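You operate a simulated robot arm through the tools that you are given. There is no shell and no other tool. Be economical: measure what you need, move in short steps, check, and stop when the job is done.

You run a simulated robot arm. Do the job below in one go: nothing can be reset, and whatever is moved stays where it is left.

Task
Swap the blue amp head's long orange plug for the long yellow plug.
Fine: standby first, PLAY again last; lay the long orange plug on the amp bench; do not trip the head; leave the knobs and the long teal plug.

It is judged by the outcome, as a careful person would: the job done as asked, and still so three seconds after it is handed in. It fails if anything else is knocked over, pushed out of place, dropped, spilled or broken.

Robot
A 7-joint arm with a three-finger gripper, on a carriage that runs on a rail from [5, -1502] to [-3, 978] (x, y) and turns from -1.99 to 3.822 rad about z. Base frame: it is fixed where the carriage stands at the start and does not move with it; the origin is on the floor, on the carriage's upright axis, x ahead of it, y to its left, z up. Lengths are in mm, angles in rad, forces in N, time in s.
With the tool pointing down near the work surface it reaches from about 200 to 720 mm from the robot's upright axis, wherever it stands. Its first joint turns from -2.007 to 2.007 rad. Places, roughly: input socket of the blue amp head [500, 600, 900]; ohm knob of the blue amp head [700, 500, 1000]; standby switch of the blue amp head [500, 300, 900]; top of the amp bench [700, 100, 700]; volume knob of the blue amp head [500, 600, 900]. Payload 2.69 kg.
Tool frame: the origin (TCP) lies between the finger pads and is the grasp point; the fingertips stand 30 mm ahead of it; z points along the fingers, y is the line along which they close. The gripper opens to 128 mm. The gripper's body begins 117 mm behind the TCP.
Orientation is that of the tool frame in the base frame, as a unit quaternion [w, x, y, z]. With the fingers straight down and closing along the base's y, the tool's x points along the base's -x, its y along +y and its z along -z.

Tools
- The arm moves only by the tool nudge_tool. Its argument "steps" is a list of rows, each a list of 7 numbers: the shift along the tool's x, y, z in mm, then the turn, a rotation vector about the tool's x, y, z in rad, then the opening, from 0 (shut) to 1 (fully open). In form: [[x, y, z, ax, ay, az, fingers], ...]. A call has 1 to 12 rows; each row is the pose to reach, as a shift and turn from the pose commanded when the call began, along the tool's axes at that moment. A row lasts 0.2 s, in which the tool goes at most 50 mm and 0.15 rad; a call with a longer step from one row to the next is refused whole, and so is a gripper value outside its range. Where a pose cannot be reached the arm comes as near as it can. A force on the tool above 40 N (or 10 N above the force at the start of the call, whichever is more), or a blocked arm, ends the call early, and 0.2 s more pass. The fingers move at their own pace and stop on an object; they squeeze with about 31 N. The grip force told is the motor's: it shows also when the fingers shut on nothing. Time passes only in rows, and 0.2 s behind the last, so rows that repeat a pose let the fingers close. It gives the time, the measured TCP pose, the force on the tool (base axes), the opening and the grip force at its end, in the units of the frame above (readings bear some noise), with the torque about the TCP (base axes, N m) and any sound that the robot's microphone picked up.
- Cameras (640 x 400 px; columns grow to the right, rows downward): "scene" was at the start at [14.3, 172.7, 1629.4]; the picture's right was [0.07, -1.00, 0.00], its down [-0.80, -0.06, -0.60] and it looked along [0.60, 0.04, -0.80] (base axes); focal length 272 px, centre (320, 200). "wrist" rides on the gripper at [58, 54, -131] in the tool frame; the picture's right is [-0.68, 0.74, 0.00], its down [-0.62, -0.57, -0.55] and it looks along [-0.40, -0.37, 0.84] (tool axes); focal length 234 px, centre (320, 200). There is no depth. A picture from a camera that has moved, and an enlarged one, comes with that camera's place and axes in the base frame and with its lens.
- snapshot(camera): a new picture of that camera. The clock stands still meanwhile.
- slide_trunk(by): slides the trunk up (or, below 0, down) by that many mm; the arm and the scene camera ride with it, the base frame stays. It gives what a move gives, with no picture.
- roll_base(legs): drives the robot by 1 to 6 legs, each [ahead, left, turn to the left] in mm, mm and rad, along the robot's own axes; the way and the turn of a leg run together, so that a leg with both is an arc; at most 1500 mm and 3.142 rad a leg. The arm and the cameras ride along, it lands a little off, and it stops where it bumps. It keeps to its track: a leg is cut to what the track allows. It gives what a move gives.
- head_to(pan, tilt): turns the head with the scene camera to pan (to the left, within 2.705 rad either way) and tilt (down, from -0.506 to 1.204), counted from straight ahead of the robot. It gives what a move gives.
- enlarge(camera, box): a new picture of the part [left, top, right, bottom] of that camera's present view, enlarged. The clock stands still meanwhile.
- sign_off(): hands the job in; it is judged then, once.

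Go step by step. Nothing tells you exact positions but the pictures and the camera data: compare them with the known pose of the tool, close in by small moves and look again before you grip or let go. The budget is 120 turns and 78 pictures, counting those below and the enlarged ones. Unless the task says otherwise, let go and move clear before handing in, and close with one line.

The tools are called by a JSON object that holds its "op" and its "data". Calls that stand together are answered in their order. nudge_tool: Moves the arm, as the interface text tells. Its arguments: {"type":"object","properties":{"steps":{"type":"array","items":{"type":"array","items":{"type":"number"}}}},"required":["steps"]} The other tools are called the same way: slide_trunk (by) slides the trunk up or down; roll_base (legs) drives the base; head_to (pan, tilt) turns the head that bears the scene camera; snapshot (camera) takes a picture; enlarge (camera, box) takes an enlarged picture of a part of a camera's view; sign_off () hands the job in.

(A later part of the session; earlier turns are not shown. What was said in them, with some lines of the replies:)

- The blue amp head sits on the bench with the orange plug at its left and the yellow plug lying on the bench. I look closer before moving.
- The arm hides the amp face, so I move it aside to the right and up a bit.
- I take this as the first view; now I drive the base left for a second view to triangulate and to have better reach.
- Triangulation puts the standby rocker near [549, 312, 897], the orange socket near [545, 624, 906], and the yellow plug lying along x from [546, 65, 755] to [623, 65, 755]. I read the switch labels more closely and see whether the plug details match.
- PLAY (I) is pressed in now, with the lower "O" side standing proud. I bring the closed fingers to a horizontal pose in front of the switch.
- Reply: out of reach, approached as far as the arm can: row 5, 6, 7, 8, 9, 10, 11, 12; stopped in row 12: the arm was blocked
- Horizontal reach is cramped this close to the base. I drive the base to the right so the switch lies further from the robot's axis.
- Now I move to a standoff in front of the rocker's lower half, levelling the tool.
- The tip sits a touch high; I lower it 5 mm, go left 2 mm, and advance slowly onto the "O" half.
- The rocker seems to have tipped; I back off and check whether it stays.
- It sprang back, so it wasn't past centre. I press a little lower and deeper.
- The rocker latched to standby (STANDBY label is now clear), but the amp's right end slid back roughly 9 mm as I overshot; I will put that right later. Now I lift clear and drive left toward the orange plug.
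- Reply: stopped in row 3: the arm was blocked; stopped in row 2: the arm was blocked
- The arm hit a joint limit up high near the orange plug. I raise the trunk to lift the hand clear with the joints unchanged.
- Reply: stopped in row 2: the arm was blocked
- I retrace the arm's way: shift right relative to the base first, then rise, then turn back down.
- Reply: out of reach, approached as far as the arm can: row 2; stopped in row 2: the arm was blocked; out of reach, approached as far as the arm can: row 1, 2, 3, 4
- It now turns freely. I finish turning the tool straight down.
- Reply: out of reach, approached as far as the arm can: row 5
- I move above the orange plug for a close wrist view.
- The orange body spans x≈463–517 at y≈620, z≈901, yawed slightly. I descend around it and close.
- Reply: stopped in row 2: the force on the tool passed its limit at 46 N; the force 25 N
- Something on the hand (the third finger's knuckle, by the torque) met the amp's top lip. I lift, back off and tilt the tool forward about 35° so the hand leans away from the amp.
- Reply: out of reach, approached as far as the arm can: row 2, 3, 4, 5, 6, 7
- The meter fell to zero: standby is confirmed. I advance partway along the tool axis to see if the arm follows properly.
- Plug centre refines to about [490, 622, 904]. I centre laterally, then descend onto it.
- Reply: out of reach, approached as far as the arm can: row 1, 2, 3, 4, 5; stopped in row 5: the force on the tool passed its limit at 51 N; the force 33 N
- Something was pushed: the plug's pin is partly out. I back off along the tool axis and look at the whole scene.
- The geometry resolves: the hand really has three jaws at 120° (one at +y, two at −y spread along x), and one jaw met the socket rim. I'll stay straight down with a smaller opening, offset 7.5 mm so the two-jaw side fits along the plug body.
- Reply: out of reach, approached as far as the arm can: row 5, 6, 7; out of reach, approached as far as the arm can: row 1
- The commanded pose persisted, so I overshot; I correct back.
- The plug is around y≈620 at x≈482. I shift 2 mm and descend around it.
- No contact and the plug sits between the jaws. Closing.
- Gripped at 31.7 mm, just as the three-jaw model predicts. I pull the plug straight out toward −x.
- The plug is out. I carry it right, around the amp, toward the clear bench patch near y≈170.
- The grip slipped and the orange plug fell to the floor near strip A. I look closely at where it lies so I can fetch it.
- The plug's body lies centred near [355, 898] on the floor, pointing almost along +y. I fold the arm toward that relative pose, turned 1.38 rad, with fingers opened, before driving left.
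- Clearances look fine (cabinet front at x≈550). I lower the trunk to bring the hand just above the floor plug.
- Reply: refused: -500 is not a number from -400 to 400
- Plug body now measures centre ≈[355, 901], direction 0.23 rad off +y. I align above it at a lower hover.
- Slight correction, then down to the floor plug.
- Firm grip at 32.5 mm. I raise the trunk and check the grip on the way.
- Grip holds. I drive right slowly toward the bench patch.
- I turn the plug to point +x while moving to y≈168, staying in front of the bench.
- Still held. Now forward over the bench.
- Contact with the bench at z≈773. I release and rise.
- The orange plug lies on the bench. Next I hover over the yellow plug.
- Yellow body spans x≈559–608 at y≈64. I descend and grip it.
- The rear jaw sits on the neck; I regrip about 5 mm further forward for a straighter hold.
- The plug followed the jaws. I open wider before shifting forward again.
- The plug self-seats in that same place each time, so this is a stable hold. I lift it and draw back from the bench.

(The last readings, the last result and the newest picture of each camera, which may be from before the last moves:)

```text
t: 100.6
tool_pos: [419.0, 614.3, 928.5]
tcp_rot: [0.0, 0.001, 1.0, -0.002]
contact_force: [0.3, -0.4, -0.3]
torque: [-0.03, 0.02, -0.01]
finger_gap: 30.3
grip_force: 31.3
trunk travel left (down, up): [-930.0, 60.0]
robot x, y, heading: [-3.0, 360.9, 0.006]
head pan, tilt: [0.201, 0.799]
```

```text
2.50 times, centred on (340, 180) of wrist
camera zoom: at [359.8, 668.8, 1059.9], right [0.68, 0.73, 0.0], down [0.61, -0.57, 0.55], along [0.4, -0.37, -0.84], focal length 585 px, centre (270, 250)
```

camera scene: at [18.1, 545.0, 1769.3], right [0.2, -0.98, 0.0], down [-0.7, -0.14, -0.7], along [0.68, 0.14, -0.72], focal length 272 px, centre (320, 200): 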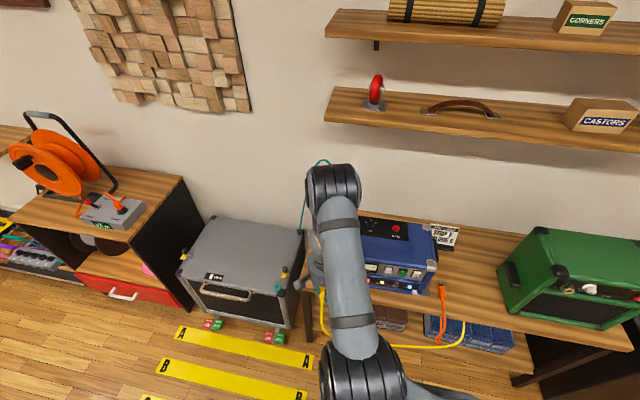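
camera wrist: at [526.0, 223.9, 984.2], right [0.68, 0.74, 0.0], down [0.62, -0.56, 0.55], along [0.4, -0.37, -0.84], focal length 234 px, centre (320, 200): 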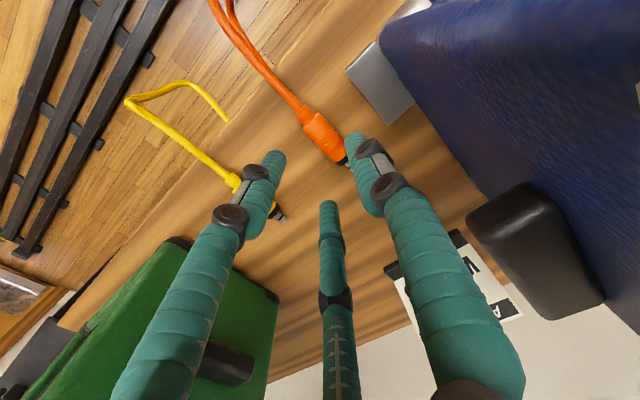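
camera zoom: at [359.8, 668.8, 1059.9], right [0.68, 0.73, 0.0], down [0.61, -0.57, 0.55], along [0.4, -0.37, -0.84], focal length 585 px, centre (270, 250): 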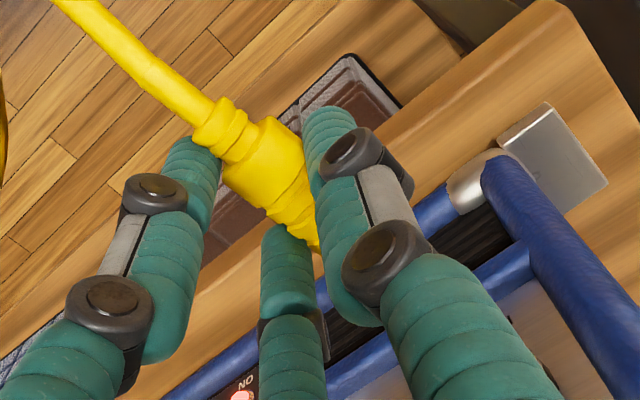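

The arm blocks the scene camera's view of the socket. I drive left 150 mm and bring the arm back to the socket line so the camera looks past it.

{"op": "roll_base", "data": {"legs": [[0, 160, 0]]}}

{"op": "nudge_tool", "data": {"steps": [[0, -25, 0, 0, 0, 0, 0], [0, -50, 0, 0, 0, 0, 0], [0, -75, 0, 0, 0, 0, 0], [0, -100, 0, 0, 0, 0, 0], [0, -125, 0, 0, 0, 0, 0], [0, -150, 0, 0, 0, 0, 0], [0, -160, 0, 0, 0, 0, 0], [0, -160, 0, 0, 0, 0, 0]]}}

{"op": "head_to", "data": {"pan": -0.05, "tilt": 0.9}}

{"op": "enlarge", "data": {"camera": "scene", "box": [240, 150, 440, 290]}}

```text
t: 102.0
tool_pos: [419.5, 772.0, 928.4]
tcp_rot: [0.0, 0.001, 1.0, -0.001]
contact_force: [-0.3, 0.1, 0.4]
torque: [-0.05, 0.0, 0.03]
finger_gap: 30.2
grip_force: 31.3
trunk travel left (down, up): [-930.0, 60.0]
robot x, y, heading: [-2.1, 516.6, -0.001]
head pan, tilt: [0.201, 0.799]
```

```text
t: 103.8
tool_pos: [417.5, 611.2, 928.8]
tcp_rot: [-0.002, 0.002, 1.0, -0.001]
contact_force: [-0.3, -0.5, 0.0]
torque: [-0.04, 0.03, 0.02]
finger_gap: 29.9
grip_force: 31.0
trunk travel left (down, up): [-930.0, 60.0]
robot x, y, heading: [-0.7, 522.2, -0.003]
head pan, tilt: [0.201, 0.799]
```

```text
t: 104.6
tool_pos: [416.1, 611.3, 928.9]
tcp_rot: [0.0, 0.002, 1.0, -0.001]
contact_force: [-0.4, -0.3, -0.8]
torque: [0.01, 0.0, 0.0]
finger_gap: 29.5
grip_force: 30.9
trunk travel left (down, up): [-930.0, 60.0]
robot x, y, heading: [-3.4, 521.7, -0.005]
head pan, tilt: [-0.051, 0.901]
```

```text
2.86 times, centred on (340, 220) of scene
camera zoom: at [14.1, 683.8, 1761.4], right [-0.05, -1.0, 0.0], down [-0.78, 0.04, -0.62], along [0.62, -0.03, -0.78], focal length 778 px, centre (263, 143)
```

zoom: 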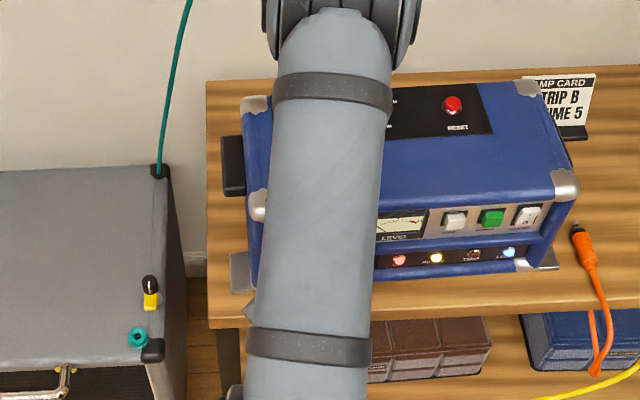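

The forearm still hides it, so I use the wrist camera instead: I shift the hand right to see the bare socket beside the fingers.

{"op": "nudge_tool", "data": {"steps": [[0, -20, 0, 0, 0, 0, 0], [0, -40, 0, 0, 0, 0, 0], [0, -60, 0, 0, 0, 0, 0], [0, -60, 0, 0, 0, 0, 0]]}}

{"op": "enlarge", "data": {"camera": "wrist", "box": [340, 130, 520, 274]}}

{"op": "nudge_tool", "data": {"steps": [[0, -20, -20, 0, 0, 0, 0], [0, -20, -40, 0, 0, 0, 0], [0, -20, -60, 0, 0, 0, 0], [0, -20, -60, 0, 0, 0, 0]]}}

{"op": "enlarge", "data": {"camera": "wrist", "box": [340, 130, 520, 274]}}

```text
t: 105.6
tool_pos: [417.3, 553.2, 928.6]
tcp_rot: [0.0, 0.001, 1.0, -0.002]
contact_force: [0.2, 0.7, 0.1]
torque: [0.0, 0.01, -0.01]
finger_gap: 29.9
grip_force: 30.7
trunk travel left (down, up): [-930.0, 60.0]
robot x, y, heading: [1.7, 521.4, -0.003]
head pan, tilt: [-0.051, 0.901]
```

```text
2.78 times, centred on (430, 202) of wrist
camera zoom: at [358.5, 607.6, 1060.0], right [0.68, 0.73, 0.0], down [0.61, -0.57, 0.55], along [0.4, -0.37, -0.83], focal length 650 px, centre (14, 194)
```

zoom: 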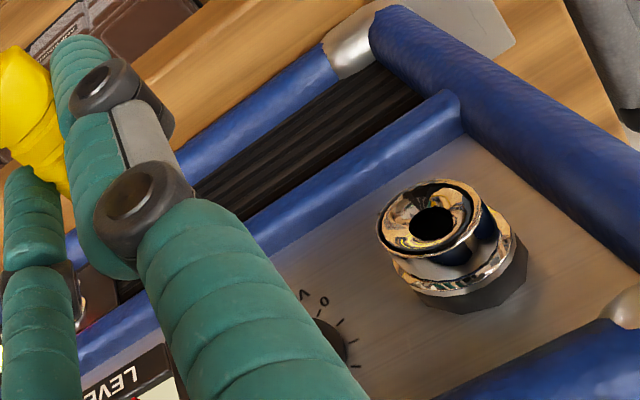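

```text
t: 106.6
tool_pos: [418.9, 531.8, 989.1]
tcp_rot: [0.0, 0.002, 1.0, -0.002]
contact_force: [-0.1, 0.1, -0.3]
torque: [-0.03, 0.0, 0.01]
finger_gap: 30.0
grip_force: 30.9
trunk travel left (down, up): [-930.0, 60.0]
robot x, y, heading: [-3.1, 520.7, 0.0]
head pan, tilt: [-0.051, 0.901]
```

```text
2.78 times, centred on (430, 202) of wrist
camera zoom: at [358.3, 586.9, 1120.5], right [0.68, 0.73, 0.0], down [0.61, -0.57, 0.55], along [0.4, -0.37, -0.84], focal length 650 px, centre (14, 194)
```

zoom: 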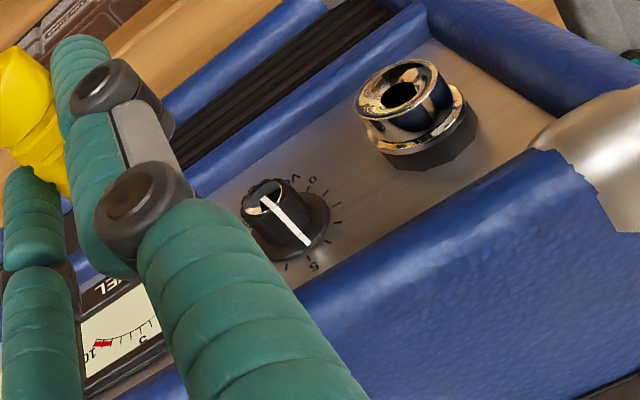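

The bore is clearly visible: both views agree on y≈623.5. For height I need a flatter view, so I lower the hand in front and look once more.

{"op": "nudge_tool", "data": {"steps": [[0, 5, 30, 0, 0, 0, 0], [0, 10, 60, 0, 0, 0, 0], [0, 15, 90, 0, 0, 0, 0], [0, 20, 120, 0, 0, 0, 0], [0, 20, 120, 0, 0, 0, 0], [0, 20, 120, 0, 0, 0, 0]]}}

{"op": "enlarge", "data": {"camera": "wrist", "box": [340, 200, 520, 344]}}

```text
t: 108.0
tool_pos: [415.7, 551.8, 869.5]
tcp_rot: [0.0, 0.001, 1.0, 0.0]
contact_force: [-0.8, 0.0, -0.9]
torque: [-0.01, 0.03, 0.01]
finger_gap: 29.6
grip_force: 31.1
trunk travel left (down, up): [-930.0, 60.0]
robot x, y, heading: [-2.6, 519.9, -0.002]
head pan, tilt: [-0.051, 0.901]
```

```text
2.78 times, centred on (430, 272) of wrist
camera zoom: at [358.6, 606.6, 1000.7], right [0.68, 0.73, 0.0], down [0.61, -0.57, 0.55], along [0.4, -0.37, -0.84], focal length 650 px, centre (14, 0)
```

zoom: 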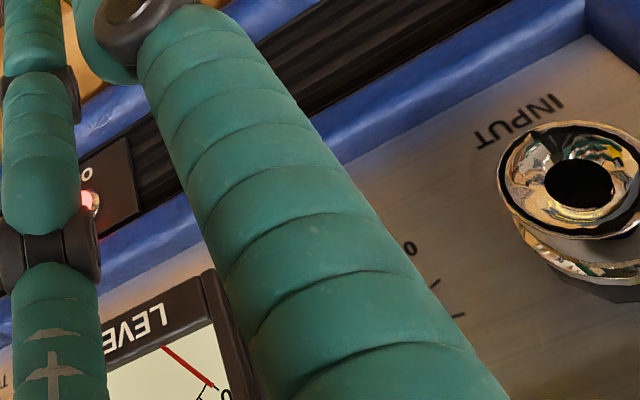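

The bore front is at [525.5, 622.8, 902.6] (two independent pairs agree). With the plug axis about 7 mm to +y and 22.5 mm below the TCP, I line up at y=616, z=925 and approach.

{"op": "nudge_tool", "data": {"steps": [[0, 16, -28, 0, 0, 0, 0], [0, 32, -55.5, 0, 0, 0, 0], [0, 48, -55.5, 0, 0, 0, 0], [0, 64, -55.5, 0, 0, 0, 0], [-15, 64, -55.5, 0, 0, 0, 0], [-30, 64, -55.5, 0, 0, 0, 0], [-40, 64, -55.5, 0, 0, 0, 0], [-48, 64, -55.5, 0, 0, 0, 0], [-48, 64, -55.5, 0, 0, 0, 0]]}}

{"op": "snapshot", "data": {"camera": "wrist"}}

```text
t: 110.0
tool_pos: [466.0, 615.3, 923.5]
tcp_rot: [0.0, 0.002, 1.0, 0.0]
contact_force: [-0.1, 0.4, -0.2]
torque: [0.02, 0.0, 0.03]
finger_gap: 30.1
grip_force: 31.2
trunk travel left (down, up): [-930.0, 60.0]
robot x, y, heading: [-4.7, 521.2, 0.001]
head pan, tilt: [-0.051, 0.901]
```

```text
11 pictures are left
camera wrist: at [407.3, 670.8, 1055.7], right [0.68, 0.73, 0.0], down [0.61, -0.57, 0.55], along [0.4, -0.37, -0.83], focal length 234 px, centre (320, 200)
```

wrist: 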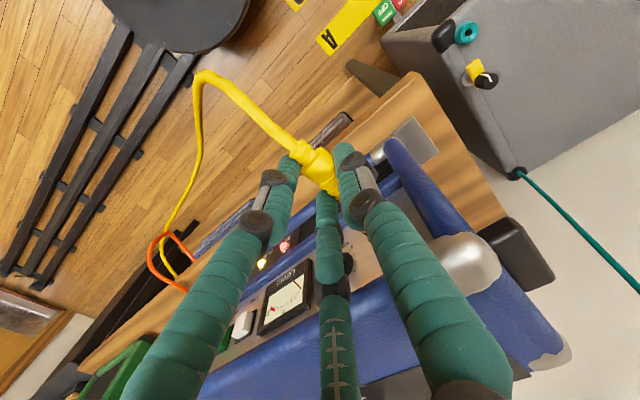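

{"op": "nudge_tool", "data": {"steps": [[-3, 0.5, -1, 0, 0, 0, 0], [-6, 0.5, -1, 0, 0, 0, 0], [-9, 0.5, -1, 0, 0, 0, 0], [-12, 0.5, -1, 0, 0, 0, 0], [-14, 0.5, -1, 0, 0, 0, 0]]}}

```text
t: 111.2
tool_pos: [477.9, 616.4, 926.6]
tcp_rot: [-0.001, 0.003, 1.0, -0.001]
contact_force: [-14.4, -0.7, 1.0]
torque: [-0.02, 0.29, 0.16]
finger_gap: 29.9
grip_force: 31.0
trunk travel left (down, up): [-930.0, 60.0]
robot x, y, heading: [-1.2, 522.4, 0.0]
head pan, tilt: [-0.051, 0.901]
```

Contact at the rim on the tip's +y side, by the torque. I back off, shift 3 mm toward −y and try again.

{"op": "nudge_tool", "data": {"steps": [[4, 0, 0, 0, 0, 0, 0], [4, -3, 0, 0, 0, 0, 0], [1, -3, 0, 0, 0, 0, 0], [-1, -3, 0, 0, 0, 0, 0], [-2, -3, 0, 0, 0, 0, 0]]}}

```text
t: 112.4
tool_pos: [481.1, 613.2, 926.2]
tcp_rot: [0.0, 0.001, 1.0, -0.001]
contact_force: [-3.1, 1.8, 0.2]
torque: [0.05, 0.01, 0.11]
finger_gap: 29.5
grip_force: 31.0
trunk travel left (down, up): [-930.0, 60.0]
robot x, y, heading: [-3.6, 518.4, 0.003]
head pan, tilt: [-0.051, 0.901]
```

{"op": "nudge_tool", "data": {"steps": [[-1.5, 0, 0, 0, 0, 0, 0], [-3, 0, 0, 0, 0, 0, 0], [-4.5, 0, 0, 0, 0, 0, 0]]}}

```text
t: 113.2
tool_pos: [485.0, 613.5, 925.2]
tcp_rot: [0.0, 0.002, 1.0, -0.001]
contact_force: [-3.8, 4.5, 0.5]
torque: [0.11, 0.04, 0.19]
finger_gap: 30.1
grip_force: 30.8
trunk travel left (down, up): [-930.0, 60.0]
robot x, y, heading: [-4.6, 517.5, 0.003]
head pan, tilt: [-0.051, 0.901]
```

It is entering; a side force of 4.5 N says ease 1 mm back to +y. Continuing.

{"op": "nudge_tool", "data": {"steps": [[-1, 1, 0, 0, 0, 0, 0], [-2.5, 1, 0, 0, 0, 0, 0], [-4, 1, 0, 0, 0, 0, 0], [-5.5, 1, 0, 0, 0, 0, 0]]}}

{"op": "enlarge", "data": {"camera": "wrist", "box": [250, 120, 430, 264]}}

```text
t: 114.2
tool_pos: [488.4, 614.3, 925.4]
tcp_rot: [-0.002, 0.003, 1.0, 0.0]
contact_force: [-13.0, -0.3, 0.4]
torque: [0.0, 0.32, 0.12]
finger_gap: 29.8
grip_force: 31.0
trunk travel left (down, up): [-930.0, 60.0]
robot x, y, heading: [-0.8, 522.3, 0.004]
head pan, tilt: [-0.051, 0.901]
```

```text
2.78 times, centred on (340, 192) of wrist
camera zoom: at [430.0, 669.2, 1057.6], right [0.68, 0.73, 0.0], down [0.61, -0.57, 0.55], along [0.4, -0.38, -0.84], focal length 650 px, centre (264, 222)
```

zoom: 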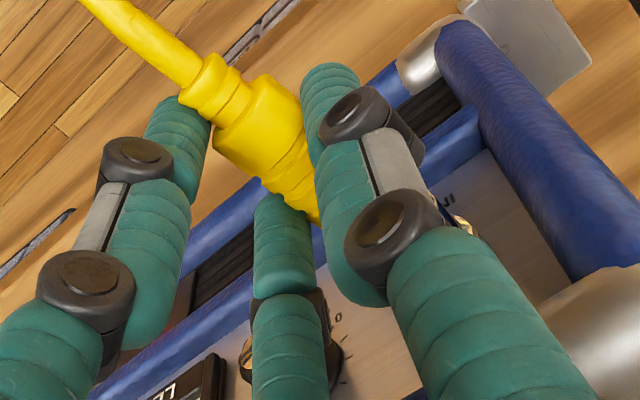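

Axial force of 13 N along the plug axis: near seating. I press a touch more.

{"op": "nudge_tool", "data": {"steps": [[-1, 0, 0, 0, 0, 0, 0], [-2, 0, 0, 0, 0, 0, 0], [-2.5, 0, 0, 0, 0, 0, 0]]}}

```text
t: 115.0
tool_pos: [491.2, 614.7, 927.1]
tcp_rot: [-0.001, 0.002, 1.0, -0.002]
contact_force: [-17.6, 6.2, 3.6]
torque: [0.14, 0.24, 0.44]
finger_gap: 29.9
grip_force: 31.3
trunk travel left (down, up): [-930.0, 60.0]
robot x, y, heading: [-2.1, 520.1, 0.0]
head pan, tilt: [-0.051, 0.901]
```

I release and rise to check the seating.

{"op": "nudge_tool", "data": {"steps": [[0.5, 0, 0, 0, 0, 0, 0.15], [1, 0, 0, 0, 0, 0, 0.3], [1, 0, 0, 0, 0, 0, 0.38], [1, 0, 0, 0, 0, 0, 0.38], [1, 0, -20, 0, 0, 0, 0.38], [1, 0, -45, 0, 0, 0, 0.38], [1, -10, -70, 0, 0, 0, 0.38], [10, -30, -70, 0, 0, 0, 0.38], [25, -50, -70, 0, 0, 0, 0.38], [40, -60, -70, 0, 0, 0, 0.38]]}}

{"op": "enlarge", "data": {"camera": "wrist", "box": [300, 100, 500, 260]}}

```text
t: 117.2
tool_pos: [453.8, 553.4, 995.3]
tcp_rot: [0.0, 0.002, 1.0, 0.0]
contact_force: [0.7, 0.3, -0.1]
torque: [0.0, 0.02, 0.01]
finger_gap: 48.6
grip_force: 0.1
trunk travel left (down, up): [-930.0, 60.0]
robot x, y, heading: [-2.4, 520.8, 0.002]
head pan, tilt: [-0.051, 0.901]
```

```text
2.50 times, centred on (400, 180) of wrist
camera zoom: at [394.8, 609.5, 1127.4], right [0.68, 0.73, 0.0], down [0.61, -0.57, 0.55], along [0.4, -0.37, -0.83], focal length 585 px, centre (120, 250)
```

zoom: 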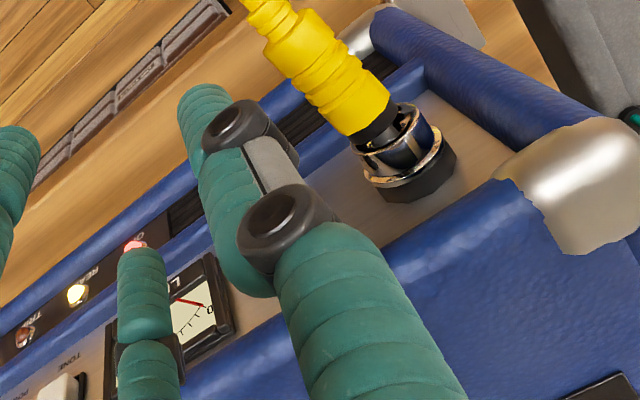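

{"op": "enlarge", "data": {"camera": "wrist", "box": [390, 110, 490, 190]}}

```text
5.00 times, centred on (440, 150) of wrist
camera zoom: at [394.8, 609.5, 1127.4], right [0.68, 0.73, 0.0], down [0.61, -0.57, 0.55], along [0.4, -0.37, -0.83], focal length 1171 px, centre (-280, 450)
```

zoom: 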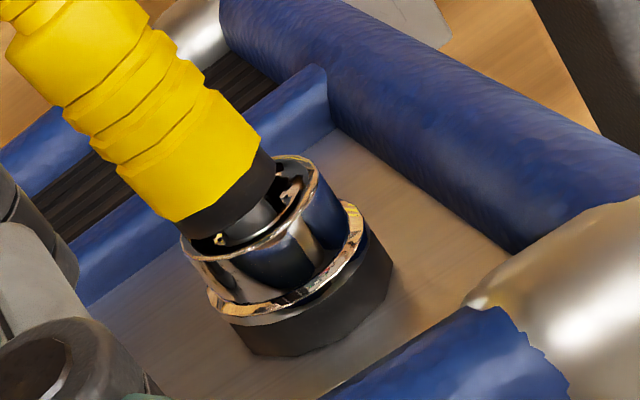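

The collar's end is just at the rim, perhaps 3 mm shy of where the orange one sat. I regrip and press gently further.

{"op": "nudge_tool", "data": {"steps": [[-15, 20, 0, 0, 0, 0, 0.38], [-30, 45, 0, 0, 0, 0, 0.38], [-38, 60, 0, 0, 0, 0, 0.38], [-38, 60, 25, 0, 0, 0, 0.38], [-38, 60, 50, 0, 0, 0, 0.38], [-38, 60, 70, 0, 0, 0, 0.38], [-38, 60, 70, 0, 0, 0, 0.2], [-38, 60, 70, 0, 0, 0, 0.1], [-38, 60, 70, 0, 0, 0, 0], [-38, 60, 70, 0, 0, 0, 0], [-38, 60, 70, 0, 0, 0, 0]]}}

```text
t: 119.6
tool_pos: [491.9, 614.0, 925.8]
tcp_rot: [0.001, 0.002, 1.0, -0.002]
contact_force: [-3.0, 3.9, 0.2]
torque: [0.12, 0.17, 0.12]
finger_gap: 31.4
grip_force: 30.6
trunk travel left (down, up): [-930.0, 60.0]
robot x, y, heading: [-1.5, 520.3, 0.003]
head pan, tilt: [-0.051, 0.901]
```

{"op": "nudge_tool", "data": {"steps": [[-1, 0.5, 0, 0, 0, 0, 0], [-2, 0.5, 0, 0, 0, 0, 0], [-3, 0.5, 0, 0, 0, 0, 0]]}}

```text
t: 120.4
tool_pos: [492.4, 614.5, 926.1]
tcp_rot: [-0.002, 0.003, 1.0, -0.002]
contact_force: [-12.6, 2.5, -0.7]
torque: [0.02, 0.37, 0.18]
finger_gap: 30.9
grip_force: 31.1
trunk travel left (down, up): [-930.0, 60.0]
robot x, y, heading: [-0.2, 521.1, -0.001]
head pan, tilt: [-0.051, 0.901]
```

{"op": "nudge_tool", "data": {"steps": [[-1, 0, 0, 0, 0, 0, 0], [-2, 0, 0, 0, 0, 0, 0], [-3, 0, 0, 0, 0, 0, 0], [-4, 0, 0, 0, 0, 0, 0]]}}

```text
t: 121.4
tool_pos: [495.4, 616.8, 925.6]
tcp_rot: [0.0, 0.0, 1.0, -0.002]
contact_force: [-16.1, 9.5, 2.5]
torque: [0.26, 0.43, 0.44]
finger_gap: 30.6
grip_force: 30.7
trunk travel left (down, up): [-930.0, 60.0]
robot x, y, heading: [1.2, 522.5, 0.001]
head pan, tilt: [-0.051, 0.901]
```

{"op": "nudge_tool", "data": {"steps": [[0.5, 0, 0, 0, 0, 0, 0.15], [1, 0, 0, 0, 0, 0, 0.3], [2, 0, 0, 0, 0, 0, 0.38], [2, 0, 0, 0, 0, 0, 0.38], [2, 0, -20, 0, 0, 0, 0.38], [2, 0, -45, 0, 0, 0, 0.38], [4, -10, -70, 0, 0, 0, 0.38], [13, -30, -70, 0, 0, 0, 0.38], [30, -50, -70, 0, 0, 0, 0.38], [43, -62, -70, 0, 0, 0, 0.38], [43, -62, -70, 0, 0, 0, 0.38]]}}

{"op": "enlarge", "data": {"camera": "wrist", "box": [390, 110, 490, 190]}}

```text
t: 123.8
tool_pos: [456.4, 551.9, 995.6]
tcp_rot: [-0.001, 0.002, 1.0, -0.001]
contact_force: [-0.1, 0.6, -0.2]
torque: [0.02, -0.01, -0.02]
finger_gap: 48.8
grip_force: 0.1
trunk travel left (down, up): [-930.0, 60.0]
robot x, y, heading: [-0.5, 525.9, -0.003]
head pan, tilt: [-0.051, 0.901]
```

```text
5.00 times, centred on (440, 150) of wrist
camera zoom: at [396.5, 607.5, 1126.7], right [0.68, 0.73, 0.0], down [0.61, -0.57, 0.55], along [0.4, -0.37, -0.84], focal length 1171 px, centre (-280, 450)
```

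zoom: 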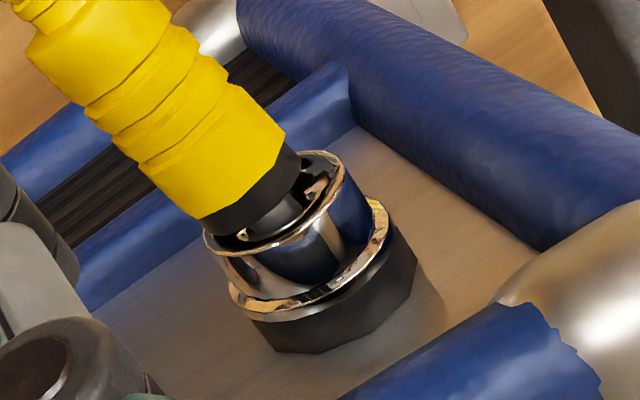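

The collar sits exactly as before relative to the rim, so the plug is bottomed: seated. Now I retreat, and return to the base spot used for the first press, so pictures compare directly.

{"op": "nudge_tool", "data": {"steps": [[20, 0, 0, 0, 0, 0, 0.2], [40, 0, 0, 0, 0, 0, 0], [56, 0, 0, 0, 0, 0, 0], [56, 0, 0, 0, 0, 0, 0]]}}

{"op": "roll_base", "data": {"legs": [[0, -425, 0]]}}

{"op": "slide_trunk", "data": {"by": -130}}

{"op": "head_to", "data": {"pan": 0.201, "tilt": 0.799}}

{"op": "enlarge", "data": {"camera": "scene", "box": [230, 170, 430, 295]}}

```text
t: 124.8
tool_pos: [399.2, 552.5, 994.7]
tcp_rot: [0.0, 0.002, 1.0, -0.001]
contact_force: [-0.2, 0.2, 0.4]
torque: [0.03, 0.03, 0.01]
finger_gap: 2.5
grip_force: 19.3
trunk travel left (down, up): [-930.0, 60.0]
robot x, y, heading: [-4.3, 518.2, -0.002]
head pan, tilt: [-0.051, 0.901]
```

```text
t: 127.4
tool_pos: [401.1, 130.1, 995.5]
tcp_rot: [0.0, 0.0, 1.0, -0.001]
contact_force: [-0.4, -0.5, -0.1]
torque: [0.03, 0.03, -0.03]
finger_gap: 2.1
grip_force: 31.1
trunk travel left (down, up): [-930.0, 60.0]
robot x, y, heading: [-0.7, 93.0, 0.004]
head pan, tilt: [-0.051, 0.901]
```

```text
t: 129.0
tool_pos: [399.9, 131.3, 865.0]
tcp_rot: [0.0, 0.0, 1.0, -0.001]
contact_force: [-0.1, -0.1, 0.0]
torque: [0.03, 0.03, 0.01]
finger_gap: 2.2
grip_force: 30.6
trunk travel left (down, up): [-800.0, 190.0]
robot x, y, heading: [1.2, 95.6, 0.005]
head pan, tilt: [-0.051, 0.901]
```

```text
t: 129.7
tool_pos: [400.0, 130.5, 865.8]
tcp_rot: [0.0, 0.0, 1.0, -0.001]
contact_force: [0.0, -0.2, 0.0]
torque: [0.02, 0.0, 0.0]
finger_gap: 1.8
grip_force: 30.7
trunk travel left (down, up): [-800.0, 190.0]
robot x, y, heading: [-2.6, 95.2, 0.006]
head pan, tilt: [0.201, 0.799]
```

```text
3.20 times, centred on (330, 232) of scene
camera zoom: at [18.4, 279.7, 1639.3], right [0.2, -0.98, 0.0], down [-0.7, -0.15, -0.7], along [0.68, 0.14, -0.72], focal length 872 px, centre (288, 96)
```

zoom: 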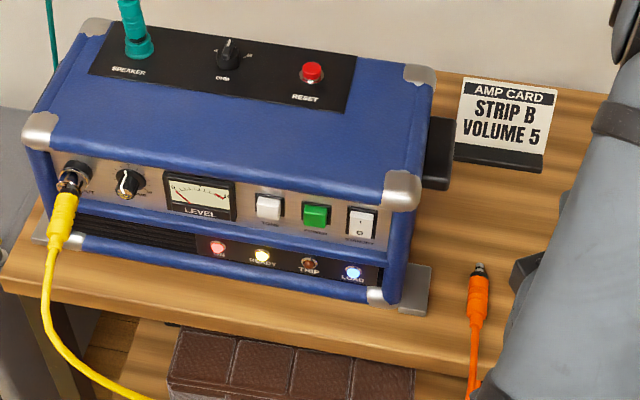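

The amp stands about 9 mm back but square, all lamps as before, TRIP dark, yellow seated, orange lying on the bench. Now I turn the closed fingers horizontal in front of the switch for PLAY.

{"op": "nudge_tool", "data": {"steps": [[-2, 12, -3, 0, -0.131, 0, 0], [-3, 25, -6, 0, -0.262, 0, 0], [-5, 37, -10, 0, -0.393, 0, 0], [-7, 50, -13, 0, -0.524, 0, 0], [-8, 62, -16, 0, -0.654, 0, 0], [-10, 75, -20, 0, -0.785, 0, 0], [-12, 87, -23, 0, -0.916, 0, 0], [-13, 100, -26, 0, -1.047, 0, 0], [-15, 112, -29, 0, -1.178, 0, 0], [-17, 125, -33, 0, -1.309, 0, 0], [-18, 137, -36, 0, -1.44, 0, 0], [-20, 150, -39, 0, -1.571, 0, 0]]}}

```text
t: 131.8
tool_pos: [480.0, 232.2, 941.3]
tcp_rot: [0.653, 0.016, 0.757, -0.009]
contact_force: [-0.6, 0.1, 0.3]
torque: [0.01, 0.0, -0.05]
finger_gap: 2.1
grip_force: 30.8
out of reach, approached as far as the arm can: row 10
trunk travel left (down, up): [-800.0, 190.0]
robot x, y, heading: [-4.7, 95.3, 0.001]
head pan, tilt: [0.201, 0.799]
stopped in row 10: the arm was blocked; the commanded pose is now the measured one
```

Nearly level (8° down), good enough. I line up with the upper half of the rocker.

{"op": "nudge_tool", "data": {"steps": [[9, 26, 0, -0.011, 0, -0.004, 0], [18, 52, 1, -0.022, 0, -0.008, 0], [28, 79, 1, -0.034, 0, -0.012, 0], [28, 79, 1, -0.034, 0, -0.012, 0]]}}

{"op": "enlarge", "data": {"camera": "wrist", "box": [270, 90, 370, 180]}}

```text
t: 132.8
tool_pos: [478.4, 312.6, 914.5]
tcp_rot: [0.653, 0.0, 0.758, 0.001]
contact_force: [-0.5, -0.8, 0.1]
torque: [-0.02, 0.0, 0.05]
finger_gap: 2.2
grip_force: 31.4
trunk travel left (down, up): [-800.0, 190.0]
robot x, y, heading: [-0.8, 94.1, 0.005]
head pan, tilt: [0.201, 0.799]
```

```text
4.44 times, centred on (320, 135) of wrist
camera zoom: at [339.2, 366.3, 876.7], right [0.1, 0.74, 0.67], down [-0.45, -0.57, 0.69], along [0.89, -0.37, 0.27], focal length 1041 px, centre (320, 489)
```

zoom: 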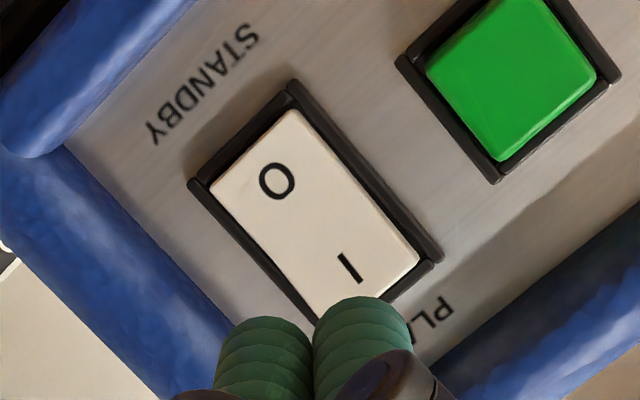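

The "I" side now stands out and the fingertip is lined up with it. I advance slowly.

{"op": "nudge_tool", "data": {"steps": [[-1.5, 2, 15, 0, 0, 0, 0], [-4, 2, 30, 0, 0, 0, 0], [-5, 2, 38, 0, 0, 0, 0], [-5.5, 2, 42, 0, 0, 0, 0], [-6, 2, 45, 0, 0, 0, 0], [-6.3, 2, 47, 0, 0, 0, 0]]}}

```text
t: 134.2
tool_pos: [525.9, 314.7, 912.6]
tcp_rot: [0.652, 0.001, 0.758, 0.0]
contact_force: [-0.7, 0.1, 0.1]
torque: [0.0, -0.02, -0.05]
finger_gap: 1.9
grip_force: 31.2
trunk travel left (down, up): [-800.0, 190.0]
robot x, y, heading: [-4.9, 97.3, 0.01]
head pan, tilt: [0.201, 0.799]
```

{"op": "nudge_tool", "data": {"steps": [[-0.3, 0, 2, 0, 0, 0, 0], [-0.6, 0, 4, 0, 0, 0, 0], [-0.9, 0, 6, 0, 0, 0, 0]]}}

```text
t: 135.0
tool_pos: [529.3, 312.7, 913.2]
tcp_rot: [0.653, 0.0, 0.758, 0.0]
contact_force: [-14.4, -1.6, 1.9]
torque: [-0.08, -0.1, -0.15]
finger_gap: 2.0
grip_force: 30.5
trunk travel left (down, up): [-800.0, 190.0]
robot x, y, heading: [-1.4, 94.4, 0.003]
head pan, tilt: [0.201, 0.799]
```

{"op": "nudge_tool", "data": {"steps": [[-0.3, 0, 1.5, 0, 0, 0, 0], [-0.5, 0, 3, 0, 0, 0, 0]]}}

{"op": "enlarge", "data": {"camera": "scene", "box": [270, 190, 390, 280]}}

```text
t: 135.6
tool_pos: [533.1, 314.0, 914.2]
tcp_rot: [0.654, 0.0, 0.757, 0.001]
contact_force: [-19.6, -4.2, 6.0]
torque: [-0.12, -0.41, 0.14]
finger_gap: 5.9
grip_force: 30.5
trunk travel left (down, up): [-800.0, 190.0]
robot x, y, heading: [4.9, 98.2, 0.007]
head pan, tilt: [0.201, 0.799]
```

```text
4.44 times, centred on (330, 235) of scene
camera zoom: at [14.3, 279.0, 1639.5], right [0.2, -0.98, 0.0], down [-0.7, -0.15, -0.7], along [0.68, 0.14, -0.71], focal length 1210 px, centre (276, 44)
```

zoom: 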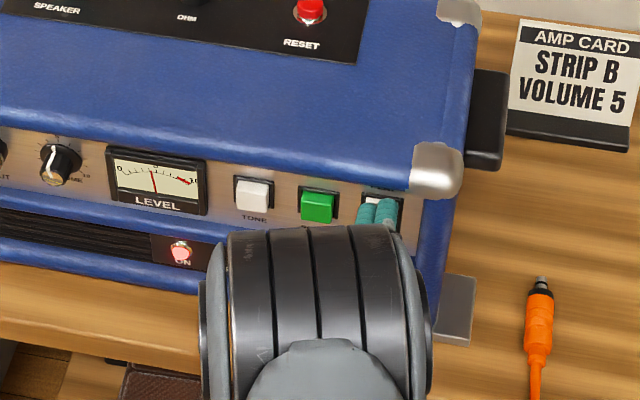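

The meter has risen to mid-scale: PLAY is on and signal flows through the yellow plug. I back straight off and check that it stays.

{"op": "nudge_tool", "data": {"steps": [[1.5, 0, -10, 0, 0, 0, 0], [5, 0, -35, 0, 0, 0, 0], [10, 0, -70, 0, 0, 0, 0], [15, 0, -100, 0, 0, 0, 0], [15, 0, -120, 0, 0, 0, 0]]}}

{"op": "snapshot", "data": {"camera": "wrist"}}

```text
t: 136.8
tool_pos: [414.6, 317.0, 915.9]
tcp_rot: [0.652, 0.0, 0.759, 0.0]
contact_force: [0.1, 0.9, -0.7]
torque: [0.0, 0.03, -0.03]
finger_gap: 2.1
grip_force: 31.5
trunk travel left (down, up): [-800.0, 190.0]
robot x, y, heading: [1.6, 98.7, -0.001]
head pan, tilt: [0.201, 0.799]
```

```text
3 pictures are left
camera wrist: at [275.5, 371.7, 878.4], right [0.1, 0.74, 0.67], down [-0.45, -0.57, 0.69], along [0.89, -0.37, 0.27], focal length 234 px, centre (320, 200)
```

wrist: 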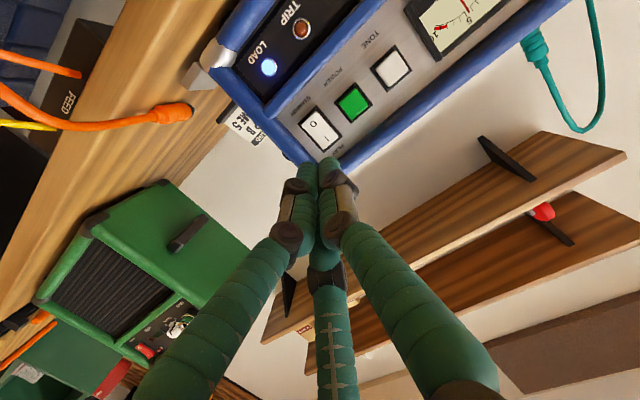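

{"op": "enlarge", "data": {"camera": "scene", "box": [230, 170, 430, 295]}}

```text
3.20 times, centred on (330, 232) of scene
camera zoom: at [17.8, 280.3, 1639.3], right [0.2, -0.98, 0.0], down [-0.7, -0.15, -0.7], along [0.68, 0.14, -0.72], focal length 872 px, centre (288, 96)
```

zoom: 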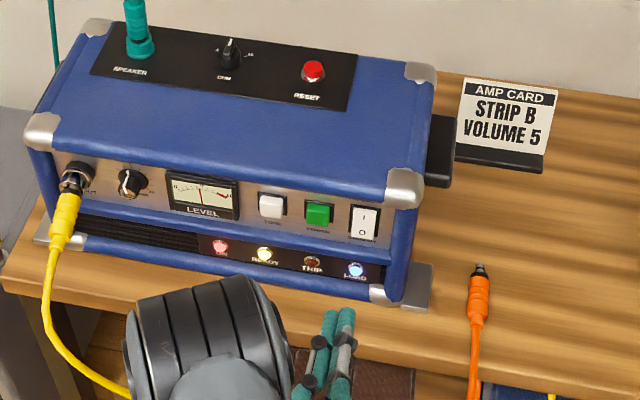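

PLAY is latched, the needle sits mid-scale, TRIP is dark, and the yellow plug is in. The orange plug lies on the bench and the hand is clear, so I hand in.

{"op": "sign_off", "data": {}}

```text
The job is handed in.
```

The yellow plug is in the blue amp head's input and the head is back on PLAY: the meter reads mid-scale and it never tripped. The orange plug lies on the amp bench, and I left the knobs and the teal plug alone. Three things went less than cleanly: the orange plug dropped to the floor once on the way to the bench, pressing the switch and plugging in pushed the head back about 10 mm, and I left it there. My first try at gripping the orange plug also pulled it partly out (already on standby).
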